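You operate a simulated robot arm through the tools that you are given. There is no shell and no other tool. Be economical: measure what you need, move in short steps, check, and stop when the job is done.

The job below is to be done with a simulated two-armed robot. You get a single attempt, and the scene is never put back.

TASK
Take both devices that read over 40 C out of the soak drawer.
Fine: the soak screen shows each heat; they go into empty pockets of the holding tray; the third stays; shut the drawer.
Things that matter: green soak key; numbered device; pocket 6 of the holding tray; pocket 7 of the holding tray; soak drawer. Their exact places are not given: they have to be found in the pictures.

The check looks at the end state, three seconds after you hand in, the way a careful person would. Anything else that was tipped, shoved, dropped, spilled or broken makes it a failure.

THE ROBOT
Two 7-joint arms with fingered hands on one trunk, on a base that drives. Base frame: it is fixed to the floor where the robot stands at the start and does not move with it; the origin is under the middle of the robot, x ahead of it, y to its left, z up. Lengths are in m, angles in rad, forces in N, time in s.
The left shoulder is at the start at [0.048, 0.163, 1.034], the right one opposite. Places, roughly: green soak key [0.4, 0.2, 1.2]; pocket 6 of the holding tray [0.6, -0.6, 1.1]; pocket 7 of the holding tray [0.6, -0.6, 1.1]; soak drawer [0.7, 0.1, 1.2]. Payload 4 kg a hand.
The tool frame of a hand sits at the grasp point between the pads (the TCP): z along the fingers, y along the line on which they close. The tips reach 0.036 m beyond it. Largest opening 0.124 m; the body of the gripper starts 0.042 m behind the TCP. The gripper is a hand of 4 fingers: y runs from the thumb to the fingers, the wrist lies at [-0.015, -0.099, -0.189] in the tool frame.
Orientation is that of the tool frame in the base frame, as a unit quaternion [x, y, z, w]. With the fingers straight down and the wrist toward the robot, the tool's x, y and z point along [0, 1, 0], [1, 0, 0] and [0, 0, -1] of the base frame.

THE INTERFACE
- The arms move only by the tool move_arm. It takes "left_targets", "right_targets" or both (then of equal length, played together; a hand with none holds still); each is a list of rows, each a list of 2 entries, a list of its own where there are three numbers: the shift along the base's x, y, z in units of 200 mm (1.0 is 200 mm), then the turn, a rotation vector about the base's x, y, z in units of 45 degrees (1.0 is 45 degrees). In form: [[[tx, ty, tz], [wx, wy, wz]], ...]. A call has 1 to 10 rows; each row is the pose to reach, as a shift and turn from the pose commanded when the call began. A call with a number of a shift or a turn outside -1 to 1 is refused whole. A row lasts 0.2 s, in which the tool goes at most 0.05 m and 0.15 rad; a call with a longer step from one row to the next is refused whole. A pose out of reach is approached as far as the arm can. The call stops where the force on the tool passes 70 N (or 10 N more than at its start, if that is more) or the arm is blocked; 0.2 s more then pass. In this call time passes only in rows, and 0.2 s behind the last. The reply holds the time, the measured pose of the TCP, the force on the tool along the base axes, the opening and the grip force, in the units named above and with some noise, with the torque about the TCP (base axes, N m) and any sound that the robot's microphone picked up.
- Cameras (640 x 400 px; columns grow to the right, rows downward): "scene" is now at [0.1683, -0.0084, 1.3042]; the picture's right is [-0.08, -1.00, 0.01], its down [-0.12, -0.00, -0.99] and it looks along [0.99, -0.08, -0.12] (base axes); focal length 214 px, centre (320, 200). "left" rides on the left gripper at [-0.075, -0.086, -0.123] in its tool frame; the picture's right is [-0.70, -0.34, 0.63], its down [0.64, -0.68, 0.35] and it looks along [0.32, 0.65, 0.69] (tool axes); focal length 275 px, centre (320, 200). "right" rides on the right gripper at [0.075, -0.086, -0.123] in its tool frame; the picture's right is [-0.70, 0.34, -0.63], its down [-0.64, -0.68, 0.35] and it looks along [-0.32, 0.65, 0.69] (tool axes); focal length 275 px, centre (320, 200).
- capture(camera): a new picture of that camera. It takes no simulated time.
- raise_lower(by): slides the trunk up (or, below 0, down) by that many m; the arms and the scene camera ride with it, the base frame stays. It gives what a move gives, with no picture.
- drive_base(legs): drives the robot by 1 to 6 legs, each [ahead, left, turn to the left] in m, m and rad, along the robot's own axes; the way and the turn of a leg run together, so that a leg with both is an arc; at most 1.5 m and 3.142 rad a leg. The arms and the cameras ride along, it lands a little off, and it stops where it bumps. It gives what a move gives.
- curl_fingers(index, middle, ring, thumb_bend, thumb_turn, hand): sets how far each is bent, from 0 (flat) to 1 (curled in); at 0.3 the hand is open as for a grip, at 0.7 the pads meet at the TCP. One left out holds its place. A second passes; each finger stops where it meets its share of the squeeze, and holds until it gets a number again. It is the only way to open and close the hand. It gives what a move gives, with no picture; readings hold the bend of each and the force on the fingers (four entries, about 0 where the hand has none), thumb and palm. thumb_turn goes from beside the hand (0) to across from the fingers (1), as for a grip.
- head_to(pan, tilt): turns the head with the scene camera to pan (to the left, within 1.501 rad either way) and tilt (down, from -0.506 to 1.204), counted from straight ahead of the robot. It gives what a move gives.
- pixel_to_xyz(camera, pixels): there is no depth. For up to 12 entries [column, row, z] of the newest picture of that camera ("zoom" is the newest enlarged one), the place [x, y] in the base frame at which the ray of that pixel passes the height z, good to about 0.002 m. It takes no simulated time.
- close_up(camera, box): a new picture of the part [left, top, right, bottom] of that camera's present view, enlarged. It takes no simulated time.
- job_done(): hands the job in; it is judged then, once.

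Work in short steps. Measure before you move; look again where a grasp or a placing could have gone wrong, and mend it. You have 80 turns and 70 pictures in all, those below and enlarged ones among them. Open the grippers and draw the arms clear of the work before you hand the job in, unless the task says otherwise; then end with one line.

The tools are called after "Request:" as a command line: name --argument value ..., lists and objects as JSON in quotes. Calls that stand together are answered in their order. move_arm: Moves the arms, as the interface text tells. Its arguments: {"type":"object","properties":{"left_targets":{"type":"array"},"right_targets":{"type":"array"}},"required":[]} The other tools are called the same way: raise_lower (by) slides the trunk up or down; curl_fingers (index, middle, ring, thumb_bend, thumb_turn, hand) moves the fingers one by one; drive_base (legs) drives the base; head_to (pan, tilt) turns the head that bears the scene camera; capture (camera) takes a picture; pixel_to_xyz (camera, pixels) gives the place at which the rays of pixels pass given heights; close_up (camera, box) takes an enlarged picture of a part of a camera's view; job_done () hands the job in.

At the start:

```text
clock: 0.0
left_eef_pos: [0.4366, -0.0426, 1.4078]
left_tcp_rot: [0.708, 0.707, -0.001, 0.0]
left_ft_force: [0.2, -0.2, 0.8]
left_ft_torque: [-0.04, -0.04, 0.03]
left_gripper_width: 0.1236
left_gripper_force: 0.1
left_shape: jaw
left_bend: [0.3, 0.3, 0.3, 0.3, 0.98]
left_finger forces: [0.0, 0.0, 0.0, 0.0, 0.0, 0.0]
right_eef_pos: [0.5304, -0.5691, 1.4092]
right_tcp_rot: [0.707, 0.707, 0.0, 0.0]
right_ft_force: [0.4, -0.6, 0.4]
right_ft_torque: [0.0, 0.0, 0.0]
right_gripper_width: 0.1236
right_gripper_force: 0.0
right_shape: jaw
right_bend: [0.3, 0.3, 0.3, 0.3, 0.98]
right_finger forces: [0.1, 0.0, 0.1, 0.1, 0.0, 0.0]
trunk travel left (down, up): [-0.2, 0.278]
robot x, y, heading: [-0.0008, 0.0029, 0.002]
head pan, tilt: [-0.082, -0.061]
```

scene: 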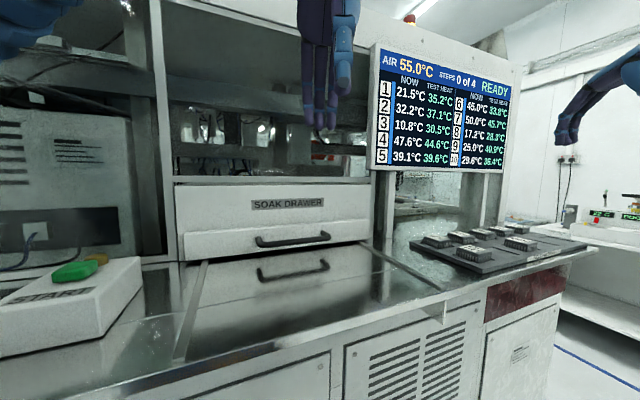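
right: 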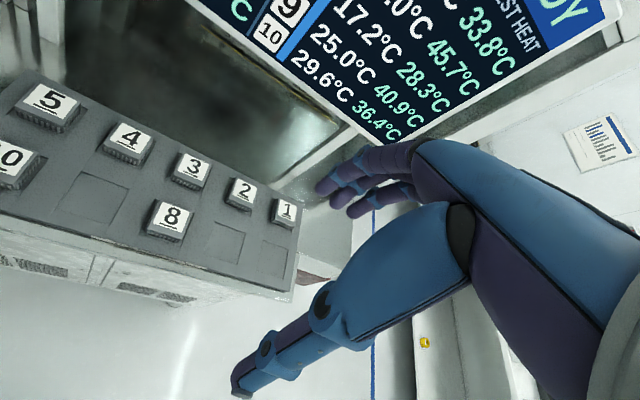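
left: 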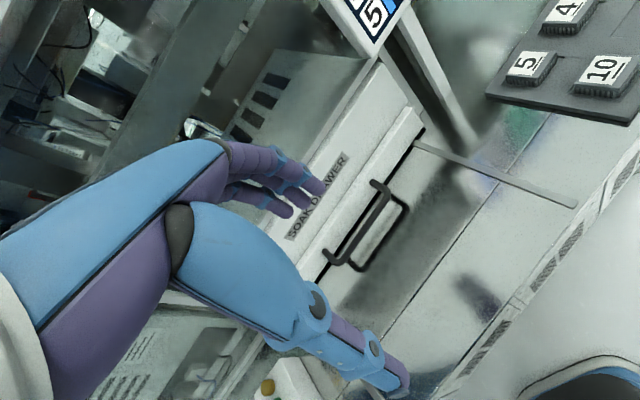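

The screen appears to list 6 at 45.0 and 7 at 50.0, with 9 at 25.0 NOW; I look closer at the screen and the key.

Request:
close_up --camera "scene" --box '[365, 40, 525, 180]'

Request:
close_up --camera "scene" --box '[0, 180, 380, 400]'

Request:
close_up --camera "scene" --box '[390, 200, 610, 310]'

```text
2.86 times, centred on (445, 110) of scene
```

zoom: 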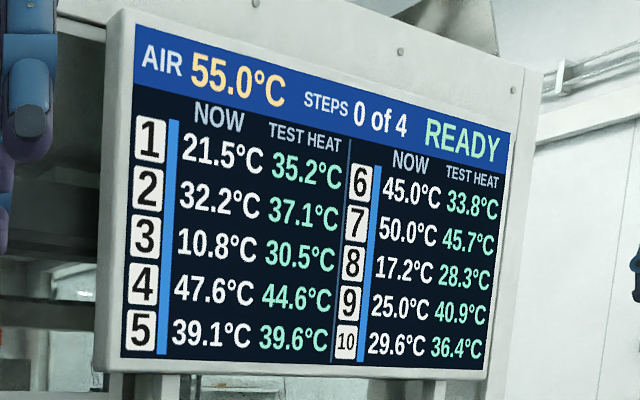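

```text
1.68 times, centred on (190, 290) of scene
```

zoom: 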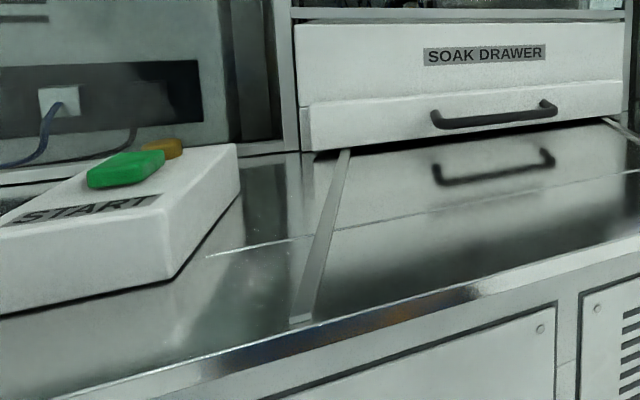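

```text
2.91 times, centred on (500, 255) of scene
```

zoom: 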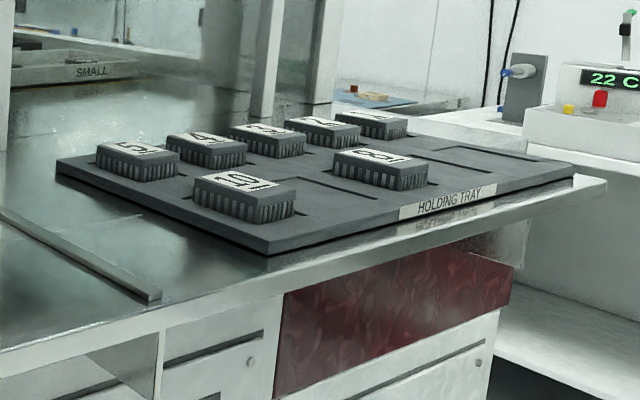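

NOW readings over 40 °C among those not in the tray: 6 (45.0) and 7 (50.0); 9 stays. The start key needs no press. I now measure the handle, seen at about (350,225) in the left picture.

Request:
close_up --camera "left" --box '[260, 80, 500, 300]'

Request:
pixel_to_xyz --camera "left" --pixels '[[325, 256, 1.18], [386, 190, 1.18], [360, 268, 1.15], [408, 205, 1.15], [421, 130, 1.148], [575, 206, 1.148]]'

Request:
pixel_to_xyz --camera "scene" --pixels '[[258, 243, 1.18], [328, 237, 1.18], [205, 263, 1.148], [178, 360, 1.148], [380, 245, 1.148], [440, 290, 1.148]]'

```text
1.82 times, centred on (380, 190) of left
```

zoom: 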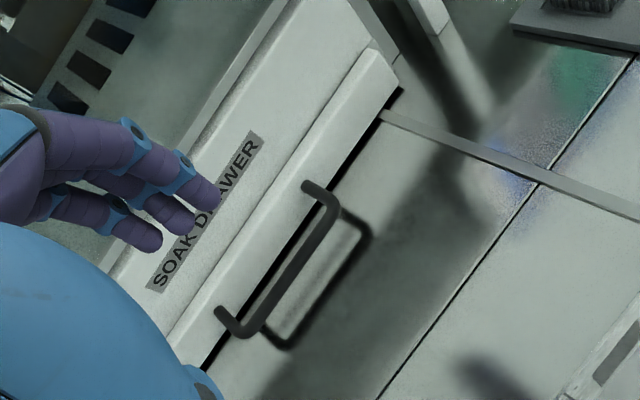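

```text
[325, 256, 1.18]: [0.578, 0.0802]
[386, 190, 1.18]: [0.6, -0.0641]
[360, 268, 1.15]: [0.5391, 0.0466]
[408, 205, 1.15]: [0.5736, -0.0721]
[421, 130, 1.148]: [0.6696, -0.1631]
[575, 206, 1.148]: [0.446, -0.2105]
```

```text
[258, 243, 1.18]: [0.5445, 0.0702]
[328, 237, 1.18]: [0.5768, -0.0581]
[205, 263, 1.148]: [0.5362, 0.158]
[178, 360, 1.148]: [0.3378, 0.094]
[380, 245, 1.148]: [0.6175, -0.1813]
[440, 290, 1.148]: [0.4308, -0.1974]
```

The handle and rails indicate that the cabinet is yawed about 0.24 rad. I tilt the head down for a better view of the handle.

Request:
head_to --pan 0.0 --tilt 0.45

Request:
capture --camera "scene"

Request:
close_up --camera "scene" --box '[220, 90, 420, 215]'

```text
clock: 0.9
left_eef_pos: [0.4363, -0.0426, 1.4083]
left_tcp_rot: [0.707, 0.708, 0.0, 0.0]
left_ft_force: [0.0, -0.2, 0.0]
left_ft_torque: [-0.01, -0.01, 0.01]
left_gripper_width: 0.1237
left_gripper_force: 0.0
left_shape: jaw
left_bend: [0.3, 0.3, 0.3, 0.3, 0.98]
left_finger forces: [0.0, 0.0, 0.0, 0.0, 0.0, 0.1]
right_eef_pos: [0.5303, -0.5693, 1.4095]
right_tcp_rot: [0.707, 0.707, 0.0, 0.0]
right_ft_force: [1.1, -0.1, -0.1]
right_ft_torque: [-0.02, -0.01, -0.03]
right_gripper_width: 0.1236
right_gripper_force: 0.0
right_shape: jaw
right_bend: [0.3, 0.3, 0.3, 0.3, 0.98]
right_finger forces: [0.0, 0.1, 0.1, 0.0, 0.1, 0.1]
trunk travel left (down, up): [-0.2, 0.278]
robot x, y, heading: [-0.004, -0.0016, 0.006]
head pan, tilt: [0.0, 0.45]
```

```text
62 pictures are left
```

scene: 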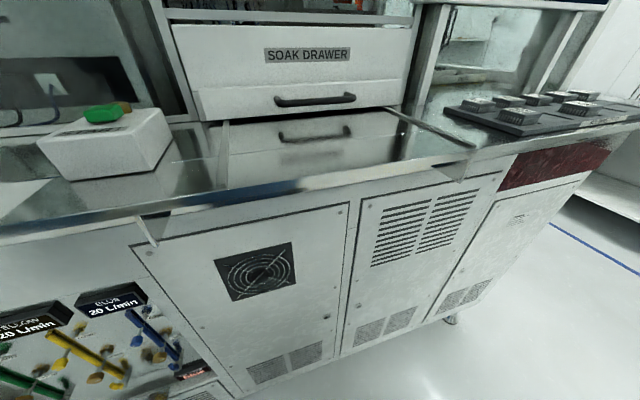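

```text
3.20 times, centred on (320, 152) of scene
```

zoom: 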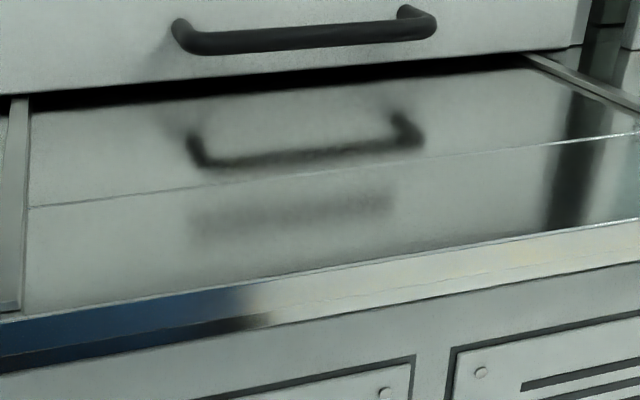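

Bar corners in the enlarged view: about (186,44) and (430,30), mirror images (200,160) and (418,145). I compute rays at several heights.

Request:
pixel_to_xyz --camera "zoom" --pixels '[[186, 44, 1.18], [186, 44, 1.2], [430, 30, 1.18], [430, 30, 1.2], [200, 160, 1.11], [418, 145, 1.11], [200, 160, 1.09], [418, 145, 1.09], [22, 100, 1.148], [10, 300, 1.148], [400, 250, 1.148]]'

Request:
pixel_to_xyz --camera "left" --pixels '[[336, 268, 1.18], [392, 192, 1.18], [336, 268, 1.2], [392, 192, 1.2], [318, 251, 1.2], [375, 181, 1.2]]'

```text
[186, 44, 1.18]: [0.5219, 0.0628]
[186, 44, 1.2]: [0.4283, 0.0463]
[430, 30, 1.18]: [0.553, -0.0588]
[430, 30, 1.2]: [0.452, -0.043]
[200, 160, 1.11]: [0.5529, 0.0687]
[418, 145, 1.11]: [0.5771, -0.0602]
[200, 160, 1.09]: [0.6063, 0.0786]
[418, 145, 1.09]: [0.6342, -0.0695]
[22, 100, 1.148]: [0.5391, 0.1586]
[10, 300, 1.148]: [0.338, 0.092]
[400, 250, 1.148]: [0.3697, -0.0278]
```

```text
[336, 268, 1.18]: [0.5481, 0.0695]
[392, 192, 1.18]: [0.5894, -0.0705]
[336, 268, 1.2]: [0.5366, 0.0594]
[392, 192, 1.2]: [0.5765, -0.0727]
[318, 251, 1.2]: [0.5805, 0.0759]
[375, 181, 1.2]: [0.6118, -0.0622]
```

Triangulated bar: z≈1.174, centre ≈(0.570, 0.002), ends (0.552,0.07)/(0.588,-0.067), yaw ≈0.257, standoff about 4 cm. I move the open left hand above it so that the fingers line up behind the bar, then look again.

Request:
move_arm --left_targets '[[[0.09, 0.034, -0.128], [0, 0, 0.066]], [[0.18, 0.068, -0.256], [0, 0, 0.132]], [[0.27, 0.1, -0.384], [0, 0, 0.198]], [[0.36, 0.135, -0.512], [0, 0, 0.264]], [[0.46, 0.17, -0.64], [0, 0, 0.327]]]'

Request:
capture --camera "left"

Request:
capture --camera "scene"

```text
clock: 2.1
left_eef_pos: [0.5066, -0.0199, 1.2923]
left_tcp_rot: [0.611, 0.791, 0.011, 0.004]
left_ft_force: [-0.6, 0.9, 0.3]
left_ft_torque: [-0.02, 0.0, -0.02]
left_gripper_width: 0.1235
left_gripper_force: 0.0
left_shape: jaw
left_bend: [0.3, 0.3, 0.3, 0.3, 0.98]
left_finger forces: [0.0, 0.0, 0.1, 0.0, 0.1, 0.1]
right_eef_pos: [0.5136, -0.5817, 1.4123]
right_tcp_rot: [0.706, 0.708, 0.008, 0.002]
right_ft_force: [1.2, 0.0, 0.7]
right_ft_torque: [-0.02, 0.04, -0.01]
right_gripper_width: 0.1236
right_gripper_force: 0.1
right_shape: jaw
right_bend: [0.3, 0.3, 0.3, 0.3, 0.98]
right_finger forces: [0.0, 0.0, 0.0, 0.0, 0.1, 0.0]
trunk travel left (down, up): [-0.2, 0.278]
robot x, y, heading: [-0.0075, -0.0033, -0.001]
head pan, tilt: [0.0, 0.45]
```

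```text
60 pictures are left
```

left: 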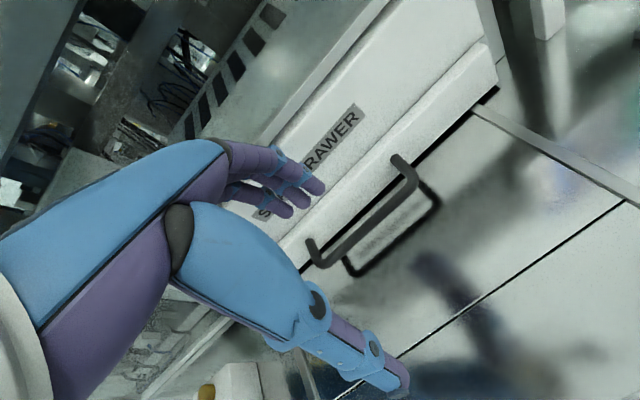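

```text
59 pictures are left
```

scene: 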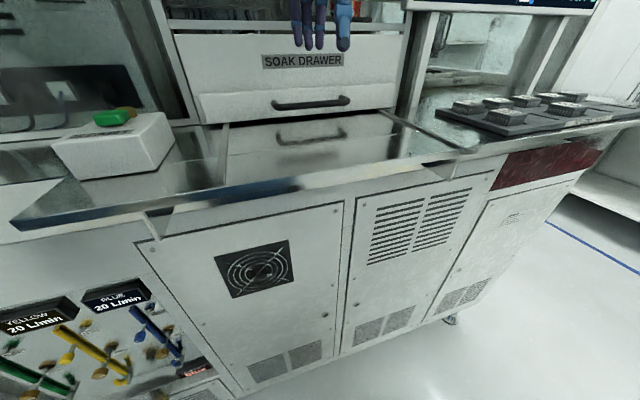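

The robot sways slightly, so I use measured poses. Bar corners in the new left picture: about (322,264) and (413,182); I compute these rays, and the fingertip spot (300,212).

Request:
pixel_to_xyz --camera "left" --pixels '[[322, 264, 1.174], [413, 182, 1.174], [322, 264, 1.19], [413, 182, 1.19], [308, 240, 1.174], [393, 157, 1.174], [318, 187, 1.256], [282, 212, 1.256]]'

Request:
pixel_to_xyz --camera "scene" --pixels '[[275, 107, 1.174], [348, 101, 1.174], [275, 107, 1.18], [348, 101, 1.18]]'

```text
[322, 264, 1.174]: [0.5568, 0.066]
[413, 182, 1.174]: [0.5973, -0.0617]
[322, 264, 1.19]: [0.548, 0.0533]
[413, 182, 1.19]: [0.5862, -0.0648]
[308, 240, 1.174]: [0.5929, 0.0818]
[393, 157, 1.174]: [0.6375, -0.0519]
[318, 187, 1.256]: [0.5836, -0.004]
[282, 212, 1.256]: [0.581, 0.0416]
```

```text
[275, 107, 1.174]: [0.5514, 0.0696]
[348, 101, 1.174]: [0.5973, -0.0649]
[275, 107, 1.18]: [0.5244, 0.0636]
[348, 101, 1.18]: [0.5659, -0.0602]
```

Both cameras now agree: bar corners (0.554,0.068) and (0.597,-0.063), z 1.174, yaw ≈0.31. I make a small yaw correction to see where the arm settles.

Request:
move_arm --left_targets '[[[0, 0, 0], [0, 0, 0.05]], [[0, 0, 0], [0, 0, 0.07]], [[0, 0, 0], [0, 0, 0.07]]]'

```text
clock: 2.9
left_eef_pos: [0.5142, -0.0171, 1.2854]
left_tcp_rot: [0.588, 0.809, 0.005, 0.002]
left_ft_force: [0.7, 0.1, 0.1]
left_ft_torque: [0.02, 0.03, -0.01]
left_gripper_width: 0.1238
left_gripper_force: 0.0
left_shape: jaw
left_bend: [0.3, 0.3, 0.3, 0.3, 0.98]
left_finger forces: [0.0, 0.1, 0.0, 0.0, 0.1, 0.1]
right_eef_pos: [0.5172, -0.5782, 1.4104]
right_tcp_rot: [0.707, 0.707, 0.007, 0.001]
right_ft_force: [-0.2, -0.8, -0.9]
right_ft_torque: [0.02, 0.04, 0.0]
right_gripper_width: 0.1238
right_gripper_force: 0.0
right_shape: jaw
right_bend: [0.3, 0.3, 0.3, 0.3, 0.98]
right_finger forces: [0.1, 0.1, 0.0, 0.0, 0.0, 0.0]
trunk travel left (down, up): [-0.2, 0.278]
robot x, y, heading: [0.0013, -0.0024, 0.003]
head pan, tilt: [0.0, 0.45]
```

TCP at n≈0.484, needs ≈0.502. I advance ~1.7 cm and lower to about 1.235 (tips just above the bar), then look.

Request:
move_arm --left_targets '[[[0.045, -0.01, -0.06], [0, 0, 0]], [[0.09, -0.015, -0.15], [0, 0, 0]], [[0.09, -0.015, -0.24], [0, 0, 0]], [[0.09, -0.015, -0.24], [0, 0, 0]]]'

Request:
capture --camera "left"

Request:
close_up --camera "scene" --box '[220, 20, 420, 145]'

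```text
clock: 4.1
left_eef_pos: [0.5142, -0.0144, 1.244]
left_tcp_rot: [0.58, 0.814, 0.011, 0.007]
left_ft_force: [-0.7, -0.8, -0.8]
left_ft_torque: [0.0, 0.02, 0.02]
left_gripper_width: 0.1238
left_gripper_force: 0.1
left_shape: jaw
left_bend: [0.3, 0.3, 0.3, 0.3, 0.98]
left_finger forces: [0.0, 0.0, 0.0, 0.0, 0.0, 0.0]
right_eef_pos: [0.5176, -0.5693, 1.4086]
right_tcp_rot: [0.699, 0.715, 0.005, 0.0]
right_ft_force: [-0.4, -0.3, -0.1]
right_ft_torque: [0.05, 0.01, 0.03]
right_gripper_width: 0.1241
right_gripper_force: 0.1
right_shape: jaw
right_bend: [0.3, 0.3, 0.3, 0.3, 0.98]
right_finger forces: [0.0, 0.0, 0.0, 0.0, 0.1, 0.1]
trunk travel left (down, up): [-0.2, 0.278]
robot x, y, heading: [-0.0116, -0.0058, 0.023]
head pan, tilt: [0.0, 0.45]
stopped in row 4 (left hand): the arm was blocked; the commanded pose is now the measured one
```

```text
58 pictures are left
```

left: 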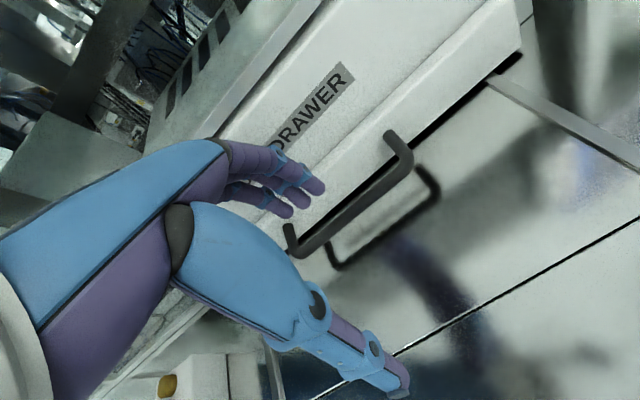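

```text
3.20 times, centred on (320, 82) of scene
```

zoom: 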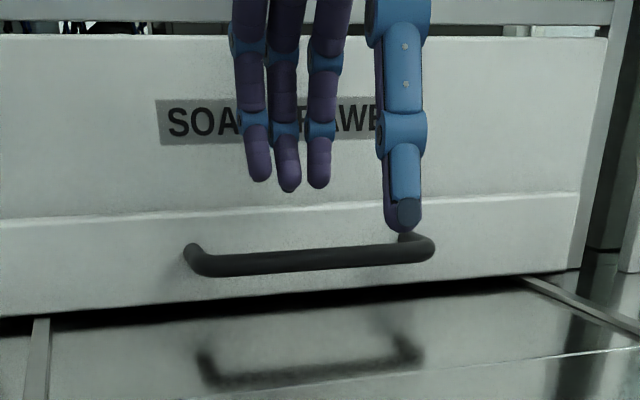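

The arm was blocked without tool force and the base turned slightly; maybe the elbow or forearm touches something. I look left-down.

Request:
head_to --pan 0.5 --tilt 0.7

Request:
capture --camera "scene"

```text
clock: 5.1
left_eef_pos: [0.5164, -0.0131, 1.2425]
left_tcp_rot: [0.58, 0.815, 0.011, 0.006]
left_ft_force: [0.4, -1.0, -0.5]
left_ft_torque: [-0.02, -0.02, 0.0]
left_gripper_width: 0.1237
left_gripper_force: 0.0
left_shape: jaw
left_bend: [0.3, 0.3, 0.3, 0.3, 0.98]
left_finger forces: [0.1, 0.0, 0.0, 0.0, 0.1, 0.1]
right_eef_pos: [0.5148, -0.5711, 1.4111]
right_tcp_rot: [0.699, 0.715, 0.007, 0.001]
right_ft_force: [-0.1, 0.0, -0.7]
right_ft_torque: [0.03, 0.01, 0.0]
right_gripper_width: 0.1238
right_gripper_force: 0.0
right_shape: jaw
right_bend: [0.3, 0.3, 0.3, 0.3, 0.98]
right_finger forces: [0.0, 0.1, 0.0, 0.0, 0.1, 0.1]
trunk travel left (down, up): [-0.2, 0.278]
robot x, y, heading: [-0.0127, -0.0008, 0.026]
head pan, tilt: [0.499, 0.7]
```

```text
56 pictures are left
```

scene: 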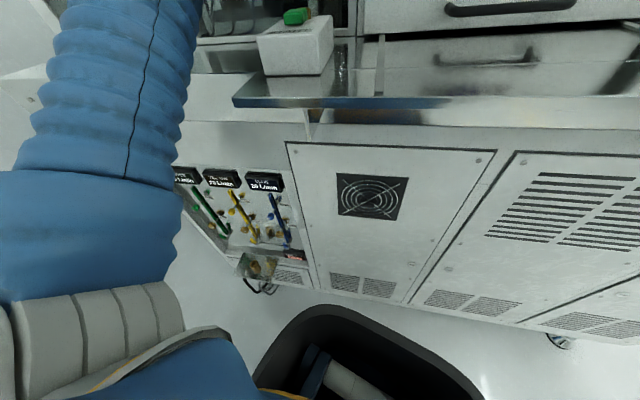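

The shoulder lies below counter height, so the elbow may have met the counter. I raise the trunk by 0.2 m for clearance and a better view.

Request:
raise_lower --by 0.2

Request:
head_to --pan 0.3 --tilt 0.6

Request:
capture --camera "scene"

```text
clock: 7.2
left_eef_pos: [0.5319, -0.0035, 1.4353]
left_tcp_rot: [0.58, 0.815, 0.001, 0.002]
left_ft_force: [0.2, -0.7, -0.1]
left_ft_torque: [0.0, -0.01, 0.03]
left_gripper_width: 0.1238
left_gripper_force: 0.1
left_shape: jaw
left_bend: [0.3, 0.3, 0.3, 0.3, 0.98]
left_finger forces: [0.0, 0.1, 0.0, 0.0, 0.0, 0.0]
right_eef_pos: [0.5328, -0.5588, 1.6097]
right_tcp_rot: [0.699, 0.715, 0.0, 0.0]
right_ft_force: [0.2, 0.2, 0.8]
right_ft_torque: [0.03, -0.02, 0.0]
right_gripper_width: 0.1236
right_gripper_force: 0.2
right_shape: jaw
right_bend: [0.3, 0.3, 0.3, 0.3, 0.98]
right_finger forces: [0.0, 0.1, 0.1, 0.1, 0.1, 0.1]
trunk travel left (down, up): [-0.4, 0.078]
robot x, y, heading: [-0.0084, -0.0053, 0.02]
head pan, tilt: [0.499, 0.7]
```

```text
clock: 8.0
left_eef_pos: [0.5316, -0.0026, 1.4355]
left_tcp_rot: [0.58, 0.815, 0.002, 0.004]
left_ft_force: [0.2, -0.2, -0.1]
left_ft_torque: [-0.02, 0.0, 0.02]
left_gripper_width: 0.1236
left_gripper_force: 0.1
left_shape: jaw
left_bend: [0.3, 0.3, 0.3, 0.3, 0.98]
left_finger forces: [0.0, 0.1, 0.0, 0.0, 0.1, 0.0]
right_eef_pos: [0.5332, -0.5593, 1.6087]
right_tcp_rot: [0.699, 0.715, 0.0, 0.0]
right_ft_force: [-0.3, 0.1, -0.8]
right_ft_torque: [0.0, 0.0, -0.02]
right_gripper_width: 0.1238
right_gripper_force: 0.1
right_shape: jaw
right_bend: [0.3, 0.3, 0.3, 0.3, 0.98]
right_finger forces: [0.0, 0.0, 0.0, 0.1, 0.0, 0.0]
trunk travel left (down, up): [-0.4, 0.078]
robot x, y, heading: [-0.0133, -0.0056, 0.022]
head pan, tilt: [0.3, 0.6]
```

```text
55 pictures are left
```

scene: 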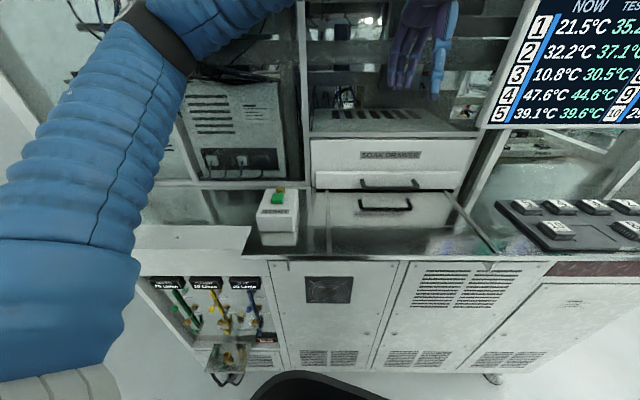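

Clear view now and the arm has relaxed. I enlarge the drawer region to re-measure the bar.

Request:
close_up --camera "scene" --box '[290, 120, 490, 245]'

Request:
capture --camera "left"

```text
3.20 times, centred on (390, 182) of scene
```

zoom: 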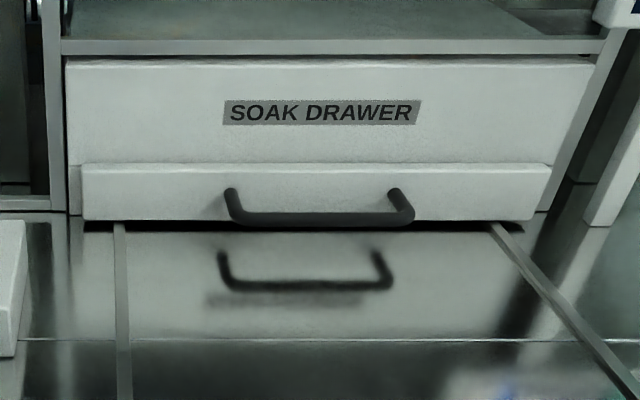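

```text
53 pictures are left
```

left: 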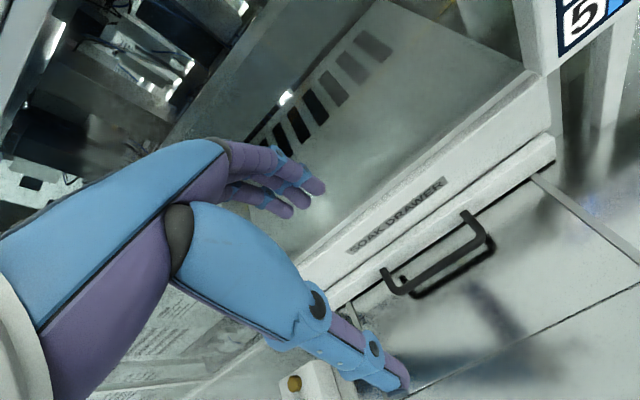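

Bar corners: zoom (234,220)/(408,219); left picture (401,290)/(488,242). Intersecting these rays.

Request:
pixel_to_xyz --camera "zoom" --pixels '[[234, 220, 1.17], [408, 219, 1.17], [234, 220, 1.19], [408, 219, 1.19], [120, 225, 1.148], [126, 390, 1.148], [495, 225, 1.148], [635, 390, 1.148], [90, 168, 1.21], [545, 168, 1.21]]'

Request:
pixel_to_xyz --camera "left" --pixels '[[401, 290, 1.17], [488, 242, 1.17], [401, 290, 1.19], [488, 242, 1.19], [384, 270, 1.18], [465, 213, 1.18]]'

```text
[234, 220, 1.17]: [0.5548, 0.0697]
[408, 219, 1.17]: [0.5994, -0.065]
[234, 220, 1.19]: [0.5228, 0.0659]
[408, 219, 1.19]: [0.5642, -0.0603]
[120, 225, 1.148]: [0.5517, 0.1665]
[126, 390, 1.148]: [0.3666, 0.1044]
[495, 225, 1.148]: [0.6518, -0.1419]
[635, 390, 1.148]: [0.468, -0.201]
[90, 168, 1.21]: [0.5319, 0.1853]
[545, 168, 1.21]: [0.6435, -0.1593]
```

```text
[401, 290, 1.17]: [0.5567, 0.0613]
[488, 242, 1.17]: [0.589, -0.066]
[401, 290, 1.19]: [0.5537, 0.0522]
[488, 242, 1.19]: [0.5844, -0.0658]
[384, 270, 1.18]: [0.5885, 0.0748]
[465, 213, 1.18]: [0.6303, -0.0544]
```

Bar centre (0.574,0.002,1.172) confirmed, and the hand stands nearly right above the wanted spot. I lower it to about 1.235.

Request:
move_arm --left_targets '[[[0, -0.02, -0.2], [0, 0, 0]], [[0, -0.04, -0.4], [0, 0, 0]], [[0, -0.045, -0.6], [0, 0, 0]], [[0, -0.045, -0.8], [0, 0, 0]], [[0, -0.045, -1.0], [0, 0, 0]], [[0, -0.045, -1.0], [0, 0, 0]]]'

Request:
close_up --camera "scene" --box '[290, 120, 490, 245]'

Request:
capture --camera "left"

```text
clock: 9.6
left_eef_pos: [0.5121, -0.0178, 1.2495]
left_tcp_rot: [0.576, 0.817, 0.014, 0.011]
left_ft_force: [0.4, 1.2, 0.0]
left_ft_torque: [0.02, 0.01, 0.01]
left_gripper_width: 0.1237
left_gripper_force: 0.0
left_shape: jaw
left_bend: [0.3, 0.3, 0.3, 0.3, 0.98]
left_finger forces: [0.1, 0.0, 0.0, 0.1, 0.1, 0.1]
right_eef_pos: [0.5138, -0.5668, 1.6105]
right_tcp_rot: [0.695, 0.719, 0.007, 0.001]
right_ft_force: [0.1, -0.8, 0.0]
right_ft_torque: [0.02, 0.03, 0.01]
right_gripper_width: 0.1239
right_gripper_force: 0.0
right_shape: jaw
right_bend: [0.3, 0.3, 0.3, 0.3, 0.98]
right_finger forces: [0.0, 0.1, 0.0, 0.1, 0.1, 0.0]
trunk travel left (down, up): [-0.4, 0.078]
robot x, y, heading: [-0.018, -0.0037, 0.037]
head pan, tilt: [0.3, 0.6]
stopped in row 6 (left hand): the arm was blocked; the commanded pose is now the measured one
```

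```text
3.20 times, centred on (390, 182) of scene
```

zoom: 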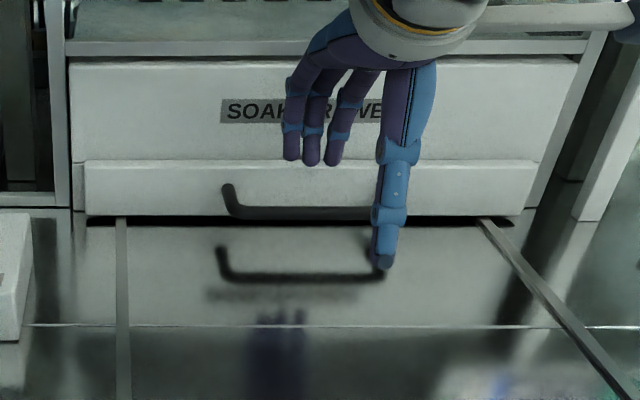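

```text
51 pictures are left
```

left: 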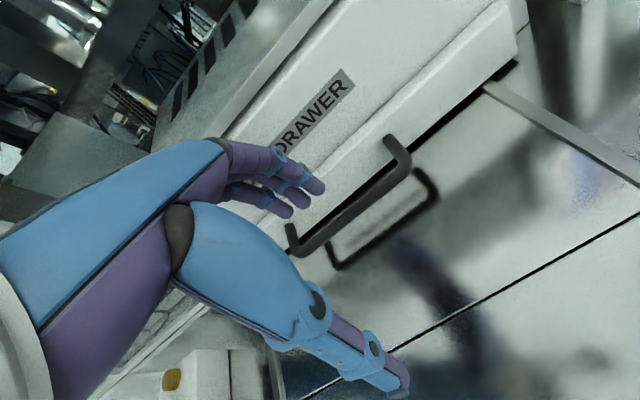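

The knuckles of the upright hand met the cabinet front. I retreat, and pitch the hand 25° so that the wrist leans toward the robot, then swing the thumb aside so it clears the table.

Request:
move_arm --left_targets '[[[-0.15, -0.05, 0.1], [0, 0, 0]], [[-0.2, -0.065, 0.25], [0.04, -0.13, 0]], [[-0.2, -0.065, 0.3], [0.085, -0.26, 0]], [[-0.2, -0.065, 0.3], [0.13, -0.4, 0]], [[-0.2, -0.065, 0.3], [0.17, -0.53, 0]], [[-0.2, -0.065, 0.3], [0.17, -0.53, 0]]]'

Request:
curl_fingers --hand "left" --thumb_turn 0 --thumb_bend 0.3

Request:
capture --camera "left"

Request:
close_up --camera "scene" --box '[290, 60, 490, 245]'

```text
clock: 11.0
left_eef_pos: [0.4914, -0.0187, 1.3003]
left_tcp_rot: [0.563, 0.796, 0.176, 0.137]
left_ft_force: [0.1, -0.3, 0.3]
left_ft_torque: [-0.02, -0.01, 0.02]
left_gripper_width: 0.124
left_gripper_force: 0.1
left_shape: jaw
left_bend: [0.3, 0.3, 0.3, 0.3, 0.98]
left_finger forces: [0.0, 0.1, 0.1, 0.0, 0.0, 0.0]
right_eef_pos: [0.5332, -0.5532, 1.6106]
right_tcp_rot: [0.696, 0.718, -0.001, 0.001]
right_ft_force: [-0.1, 0.2, 0.0]
right_ft_torque: [0.04, 0.01, 0.02]
right_gripper_width: 0.1237
right_gripper_force: 0.2
right_shape: jaw
right_bend: [0.3, 0.3, 0.3, 0.3, 0.98]
right_finger forces: [0.0, 0.0, 0.0, 0.0, 0.1, 0.0]
trunk travel left (down, up): [-0.4, 0.078]
robot x, y, heading: [-0.0129, 0.0004, 0.03]
head pan, tilt: [0.3, 0.6]
```

```text
clock: 12.0
left_eef_pos: [0.4912, -0.0177, 1.2995]
left_tcp_rot: [0.562, 0.797, 0.176, 0.136]
left_ft_force: [-0.5, 0.5, -0.4]
left_ft_torque: [-0.03, -0.03, -0.01]
left_gripper_width: 0.1716
left_gripper_force: 0.0
left_shape: fingers
left_bend: [0.3, 0.3, 0.3, 0.3, 0.0]
left_finger forces: [0.0, 0.0, 0.0, 0.0, 0.1, 0.1]
right_eef_pos: [0.5333, -0.5533, 1.6093]
right_tcp_rot: [0.696, 0.718, -0.001, 0.001]
right_ft_force: [-0.3, -0.8, -0.3]
right_ft_torque: [0.01, 0.01, -0.01]
right_gripper_width: 0.1238
right_gripper_force: 0.1
right_shape: jaw
right_bend: [0.3, 0.3, 0.3, 0.3, 0.98]
right_finger forces: [0.0, 0.0, 0.0, 0.0, 0.0, 0.0]
trunk travel left (down, up): [-0.4, 0.078]
robot x, y, heading: [-0.014, -0.0037, 0.033]
head pan, tilt: [0.3, 0.6]
```

```text
50 pictures are left
```

left: 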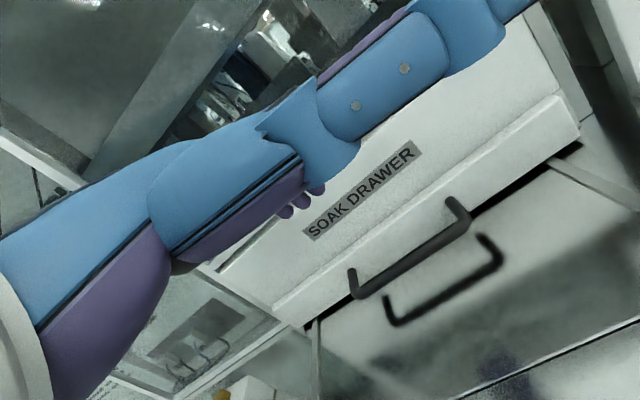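

```text
2.16 times, centred on (390, 152) of scene
```

zoom: 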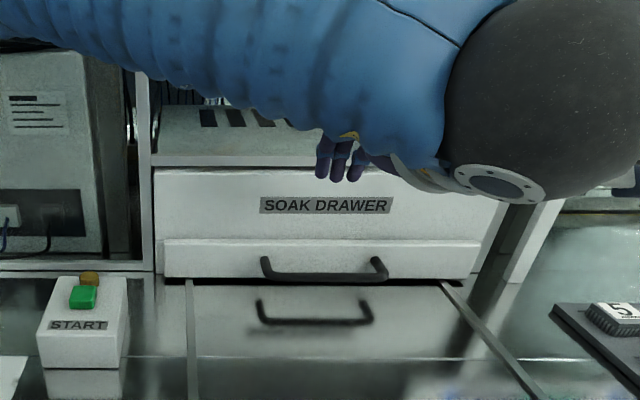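

With thumb_turn 0 the thumb sticks out toward the cabinet. I try instead the thumb across and fully curled, which should lift its tip clear of the table.

Request:
curl_fingers --hand "left" --thumb_turn 0.98 --thumb_bend 1

Request:
capture --camera "left"

Request:
pixel_to_xyz --camera "scene" --pixels '[[300, 145, 1.3]]'

```text
clock: 13.0
left_eef_pos: [0.4912, -0.0178, 1.2998]
left_tcp_rot: [0.562, 0.797, 0.175, 0.136]
left_ft_force: [-0.1, -0.5, 0.7]
left_ft_torque: [0.01, 0.0, 0.0]
left_gripper_width: 0.0137
left_gripper_force: 0.0
left_shape: fingers
left_bend: [0.3, 0.3, 0.3, 1.0, 1.0]
left_finger forces: [0.0, 0.1, 0.0, 0.0, 0.1, 0.1]
right_eef_pos: [0.5345, -0.552, 1.6102]
right_tcp_rot: [0.696, 0.718, -0.001, 0.0]
right_ft_force: [0.1, -0.5, -0.4]
right_ft_torque: [0.01, 0.0, 0.01]
right_gripper_width: 0.1238
right_gripper_force: 0.0
right_shape: jaw
right_bend: [0.3, 0.3, 0.3, 0.3, 0.98]
right_finger forces: [0.0, 0.1, 0.1, 0.0, 0.0, 0.0]
trunk travel left (down, up): [-0.4, 0.078]
robot x, y, heading: [-0.0146, -0.0059, 0.028]
head pan, tilt: [0.3, 0.6]
```

```text
48 pictures are left
```

left: 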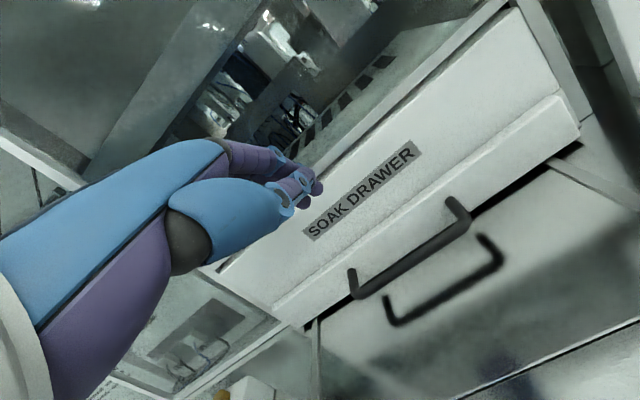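

```text
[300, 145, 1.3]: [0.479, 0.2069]
```

The thumb tip now lies about 1.4 cm from the fingers, in the bar's way. I try a half-turned, bent thumb.

Request:
curl_fingers --hand "left" --thumb_turn 0.4 --thumb_bend 1

Request:
capture --camera "left"

```text
clock: 14.0
left_eef_pos: [0.4911, -0.0179, 1.2986]
left_tcp_rot: [0.562, 0.796, 0.176, 0.137]
left_ft_force: [-0.1, -0.8, 0.4]
left_ft_torque: [0.0, 0.0, 0.01]
left_gripper_width: 0.0411
left_gripper_force: 0.0
left_shape: fingers
left_bend: [0.3, 0.3, 0.3, 1.0, 0.41]
left_finger forces: [0.0, 0.0, 0.0, 0.1, 0.1, 0.0]
right_eef_pos: [0.5346, -0.5534, 1.6098]
right_tcp_rot: [0.696, 0.718, -0.001, 0.0]
right_ft_force: [-0.9, 0.4, 0.6]
right_ft_torque: [0.04, 0.03, 0.01]
right_gripper_width: 0.1239
right_gripper_force: 0.2
right_shape: jaw
right_bend: [0.3, 0.3, 0.3, 0.3, 0.98]
right_finger forces: [0.1, 0.0, 0.1, 0.0, 0.0, 0.0]
trunk travel left (down, up): [-0.4, 0.078]
robot x, y, heading: [-0.0149, -0.0017, 0.028]
head pan, tilt: [0.3, 0.6]
```

```text
47 pictures are left
```

left: 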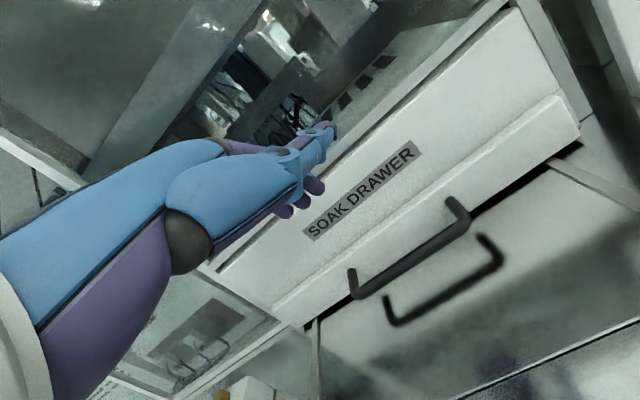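

The thumb now lies compactly beside the index. I advance ~3 cm and lower to ~1.21 so the tips are just above the bar gap, then check.

Request:
move_arm --left_targets '[[[0.08, 0, -0.05], [0, 0, 0]], [[0.158, 0, -0.2], [0, 0, 0]], [[0.158, 0, -0.35], [0, 0, 0]], [[0.158, 0, -0.43], [0, 0, 0]], [[0.158, 0, -0.43], [0, 0, 0]]]'

Request:
capture --camera "left"

Request:
close_up --camera "scene" --box '[290, 120, 490, 245]'

```text
clock: 15.2
left_eef_pos: [0.5191, -0.0202, 1.215]
left_tcp_rot: [0.561, 0.797, 0.178, 0.139]
left_ft_force: [-0.6, 0.1, 0.0]
left_ft_torque: [-0.02, 0.01, -0.01]
left_gripper_width: 0.0409
left_gripper_force: 0.0
left_shape: fingers
left_bend: [0.3, 0.3, 0.3, 1.0, 0.41]
left_finger forces: [0.0, 0.0, 0.1, 0.0, 0.0, 0.0]
right_eef_pos: [0.5282, -0.553, 1.6125]
right_tcp_rot: [0.696, 0.718, 0.001, 0.002]
right_ft_force: [0.3, -0.3, -0.1]
right_ft_torque: [0.0, 0.01, 0.01]
right_gripper_width: 0.124
right_gripper_force: 0.1
right_shape: jaw
right_bend: [0.3, 0.3, 0.3, 0.3, 0.98]
right_finger forces: [0.1, 0.1, 0.0, 0.0, 0.0, 0.0]
trunk travel left (down, up): [-0.4, 0.078]
robot x, y, heading: [-0.0152, -0.0022, 0.029]
head pan, tilt: [0.3, 0.6]
```

```text
46 pictures are left
```

left: 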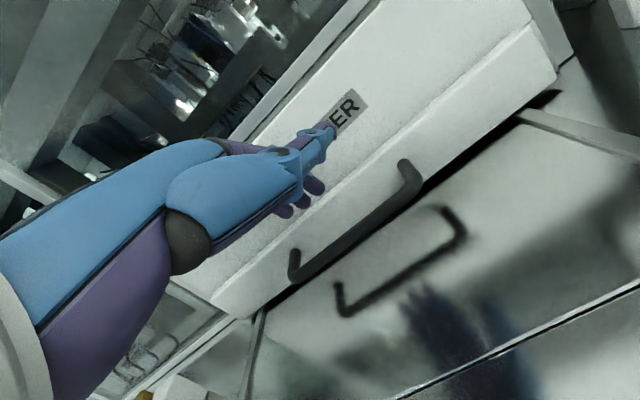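

```text
3.20 times, centred on (390, 182) of scene
```

zoom: 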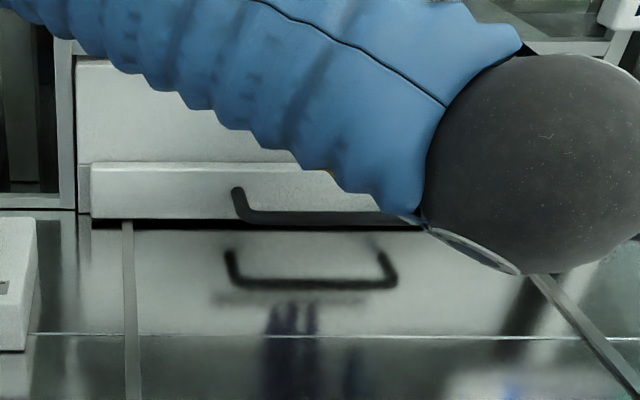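

Tips at (313,187), (283,211) and thumb tip (333,133). I check where these rays stand at plausible heights and re-measure the bar.

Request:
pixel_to_xyz --camera "left" --pixels '[[313, 187, 1.212], [283, 211, 1.212], [333, 133, 1.212], [333, 133, 1.24], [296, 278, 1.172], [414, 192, 1.172], [290, 252, 1.172], [402, 164, 1.172]]'

```text
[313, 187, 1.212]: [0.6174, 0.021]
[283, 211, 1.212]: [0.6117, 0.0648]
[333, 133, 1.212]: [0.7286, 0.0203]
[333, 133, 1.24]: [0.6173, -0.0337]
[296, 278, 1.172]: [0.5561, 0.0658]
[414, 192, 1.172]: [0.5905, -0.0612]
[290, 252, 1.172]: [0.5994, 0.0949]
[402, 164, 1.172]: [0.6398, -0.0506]
```

The mirror image of the fingertips on the table (~(415,290) left) can fix their true place; I enlarge it.

Request:
close_up --camera "left" --box '[240, 150, 560, 350]'

Request:
pixel_to_xyz --camera "left" --pixels '[[413, 290, 1.084], [413, 290, 1.07], [440, 286, 1.084], [440, 286, 1.07], [313, 187, 1.222], [313, 187, 1.232], [283, 211, 1.222], [283, 211, 1.232]]'

```text
2.00 times, centred on (400, 250) of left
```

zoom: 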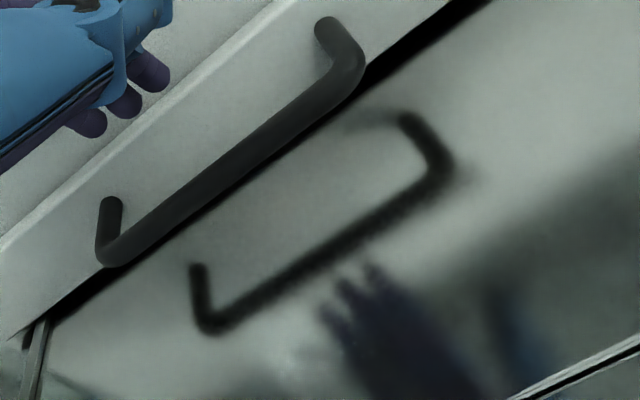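

```text
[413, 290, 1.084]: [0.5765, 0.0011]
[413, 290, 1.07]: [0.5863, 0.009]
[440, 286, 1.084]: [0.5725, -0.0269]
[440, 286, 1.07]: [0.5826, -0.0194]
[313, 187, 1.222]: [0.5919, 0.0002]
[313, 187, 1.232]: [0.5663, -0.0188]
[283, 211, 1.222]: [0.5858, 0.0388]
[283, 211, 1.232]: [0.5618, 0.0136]
```

Index tip resolves to about (0.587,-0.004,1.224), i.e. n≈0.558 just behind the bar (0.547). I advance 4 mm more and lower about 5.8 cm in small steps.

Request:
move_arm --left_targets '[[[0.02, 0.006, -0.06], [0, 0, 0]], [[0.02, 0.006, -0.12], [0, 0, 0]], [[0.02, 0.006, -0.18], [0, 0, 0]], [[0.02, 0.006, -0.24], [0, 0, 0]], [[0.02, 0.006, -0.29], [0, 0, 0]], [[0.02, 0.006, -0.29], [0, 0, 0]]]'

Request:
capture --camera "left"

```text
clock: 16.6
left_eef_pos: [0.5164, -0.0179, 1.1623]
left_tcp_rot: [0.56, 0.796, 0.18, 0.141]
left_ft_force: [1.9, 0.0, 2.3]
left_ft_torque: [0.07, -0.1, 0.01]
left_gripper_width: 0.0409
left_gripper_force: 1.4
left_shape: fingers
left_bend: [0.29, 0.3, 0.3, 1.0, 0.41]
left_finger forces: [1.3, 0.1, 0.9, 0.0, 0.0, 0.0]
right_eef_pos: [0.5192, -0.5537, 1.6164]
right_tcp_rot: [0.696, 0.718, 0.003, 0.004]
right_ft_force: [0.2, -1.0, -0.3]
right_ft_torque: [-0.04, -0.01, -0.01]
right_gripper_width: 0.1239
right_gripper_force: 0.1
right_shape: jaw
right_bend: [0.3, 0.3, 0.3, 0.3, 0.98]
right_finger forces: [0.0, 0.0, 0.0, 0.0, 0.0, 0.0]
trunk travel left (down, up): [-0.4, 0.078]
robot x, y, heading: [-0.0147, -0.0005, 0.032]
head pan, tilt: [0.3, 0.6]
```

```text
43 pictures are left
```

left: 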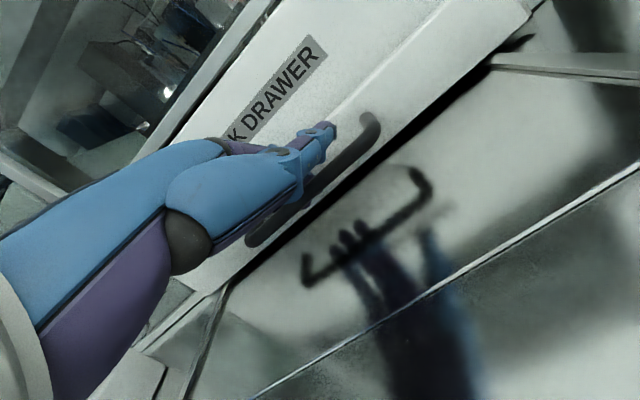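

The mirror image (350,235) shows the three fingertips behind the bar, with light contact. I curl the fingers to hook the bar.

Request:
curl_fingers --hand "left" --index 0.42 --middle 0.42 --ring 0.42

Request:
close_up --camera "left" --box '[200, 80, 520, 280]'

```text
clock: 17.6
left_eef_pos: [0.5155, -0.0193, 1.1615]
left_tcp_rot: [0.561, 0.796, 0.18, 0.142]
left_ft_force: [-0.4, 1.3, -0.6]
left_ft_torque: [0.02, 0.01, 0.04]
left_gripper_width: 0.0436
left_gripper_force: 0.1
left_shape: fingers
left_bend: [0.42, 0.42, 0.42, 1.0, 0.41]
left_finger forces: [0.1, 0.0, 0.1, 0.0, 0.0, 0.1]
right_eef_pos: [0.5188, -0.5532, 1.6144]
right_tcp_rot: [0.696, 0.718, 0.003, 0.005]
right_ft_force: [0.1, -0.4, -0.6]
right_ft_torque: [0.0, 0.02, -0.01]
right_gripper_width: 0.1238
right_gripper_force: 0.0
right_shape: jaw
right_bend: [0.3, 0.3, 0.3, 0.3, 0.98]
right_finger forces: [0.0, 0.0, 0.0, 0.0, 0.0, 0.1]
trunk travel left (down, up): [-0.4, 0.078]
robot x, y, heading: [-0.0129, -0.0015, 0.033]
head pan, tilt: [0.3, 0.6]
```

```text
2.00 times, centred on (360, 180) of left
```

zoom: 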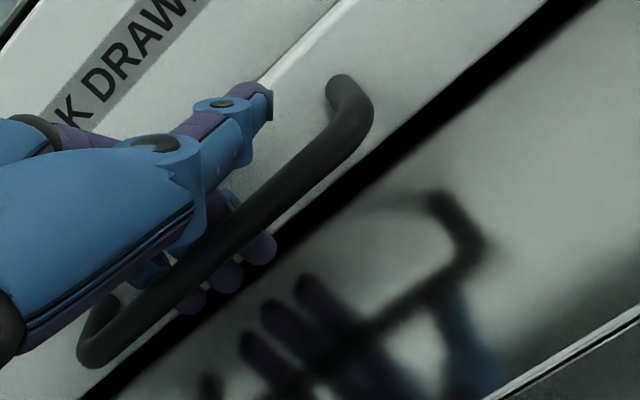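

The enlarged view shows all three fingers passing behind and under the bar. I pull along (-0.952,-0.305) by 10 cm.

Request:
move_arm --left_targets '[[[-0.05, -0.016, 0], [0, 0, 0]], [[-0.12, -0.038, 0], [0, 0, 0]], [[-0.2, -0.064, 0], [0, 0, 0]], [[-0.3, -0.096, 0], [0, 0, 0]], [[-0.4, -0.128, 0], [0, 0, 0]], [[-0.5, -0.16, 0], [0, 0, 0]]]'

Request:
capture --camera "scene"

```text
clock: 19.0
left_eef_pos: [0.4249, -0.0488, 1.1567]
left_tcp_rot: [0.563, 0.796, 0.176, 0.138]
left_ft_force: [-0.4, 1.3, 0.3]
left_ft_torque: [0.0, -0.04, -0.04]
left_gripper_width: 0.0436
left_gripper_force: 0.0
left_shape: fingers
left_bend: [0.42, 0.42, 0.42, 1.0, 0.41]
left_finger forces: [0.0, 0.0, 0.0, 0.0, 0.1, 0.0]
right_eef_pos: [0.5321, -0.553, 1.6113]
right_tcp_rot: [0.697, 0.717, 0.0, 0.002]
right_ft_force: [-1.1, 1.4, -0.6]
right_ft_torque: [-0.03, 0.01, -0.01]
right_gripper_width: 0.1237
right_gripper_force: 0.0
right_shape: jaw
right_bend: [0.3, 0.3, 0.3, 0.3, 0.98]
right_finger forces: [0.1, 0.0, 0.0, 0.0, 0.0, 0.0]
trunk travel left (down, up): [-0.4, 0.078]
robot x, y, heading: [-0.014, -0.0016, 0.032]
head pan, tilt: [0.3, 0.6]
```

```text
41 pictures are left
```

scene: 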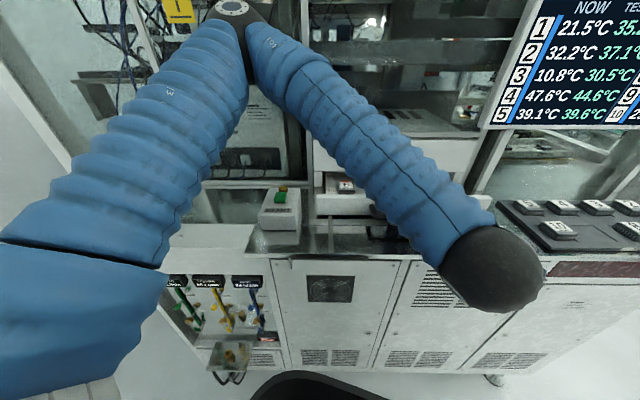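

The drawer is coming out (a device shows at (345,187)). I pull a further 8 cm.

Request:
move_arm --left_targets '[[[-0.1, -0.032, 0], [0, 0, 0]], [[-0.2, -0.064, 0], [0, 0, 0]], [[-0.3, -0.096, 0], [0, 0, 0]], [[-0.4, -0.128, 0], [0, 0, 0]]]'

Request:
capture --camera "scene"

Request:
capture --camera "left"

```text
clock: 20.0
left_eef_pos: [0.3446, -0.0739, 1.1555]
left_tcp_rot: [0.561, 0.797, 0.177, 0.137]
left_ft_force: [-0.4, 0.0, -0.1]
left_ft_torque: [0.01, 0.01, -0.04]
left_gripper_width: 0.0434
left_gripper_force: 0.0
left_shape: fingers
left_bend: [0.42, 0.42, 0.42, 1.0, 0.41]
left_finger forces: [0.1, 0.0, 0.0, 0.1, 0.1, 0.0]
right_eef_pos: [0.5334, -0.5522, 1.6108]
right_tcp_rot: [0.697, 0.717, -0.001, 0.0]
right_ft_force: [0.0, 0.4, 0.2]
right_ft_torque: [0.0, -0.02, -0.01]
right_gripper_width: 0.1238
right_gripper_force: 0.2
right_shape: jaw
right_bend: [0.3, 0.3, 0.3, 0.3, 0.98]
right_finger forces: [0.0, 0.1, 0.1, 0.0, 0.0, 0.0]
trunk travel left (down, up): [-0.4, 0.078]
robot x, y, heading: [-0.0182, -0.0002, 0.036]
head pan, tilt: [0.3, 0.6]
```

```text
40 pictures are left
```

scene: 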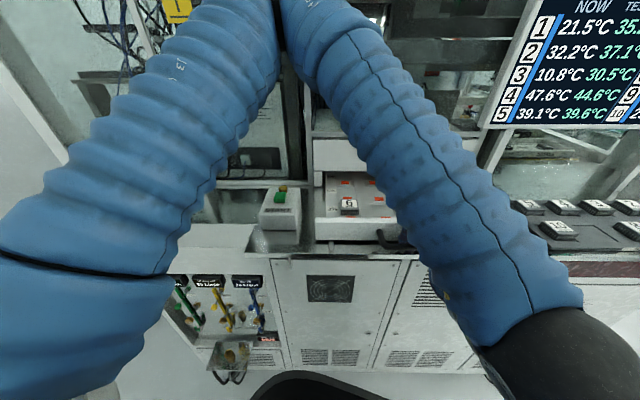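

```text
39 pictures are left
```

left: 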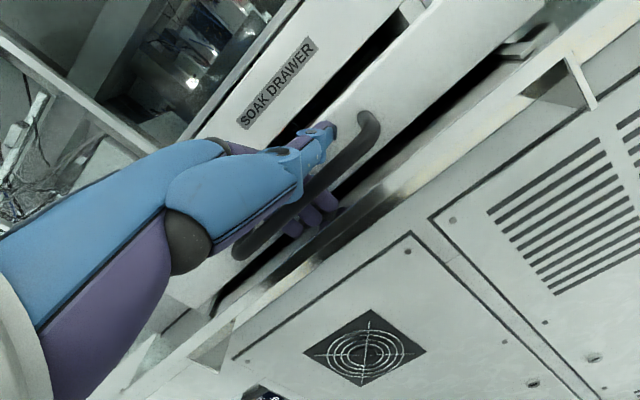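

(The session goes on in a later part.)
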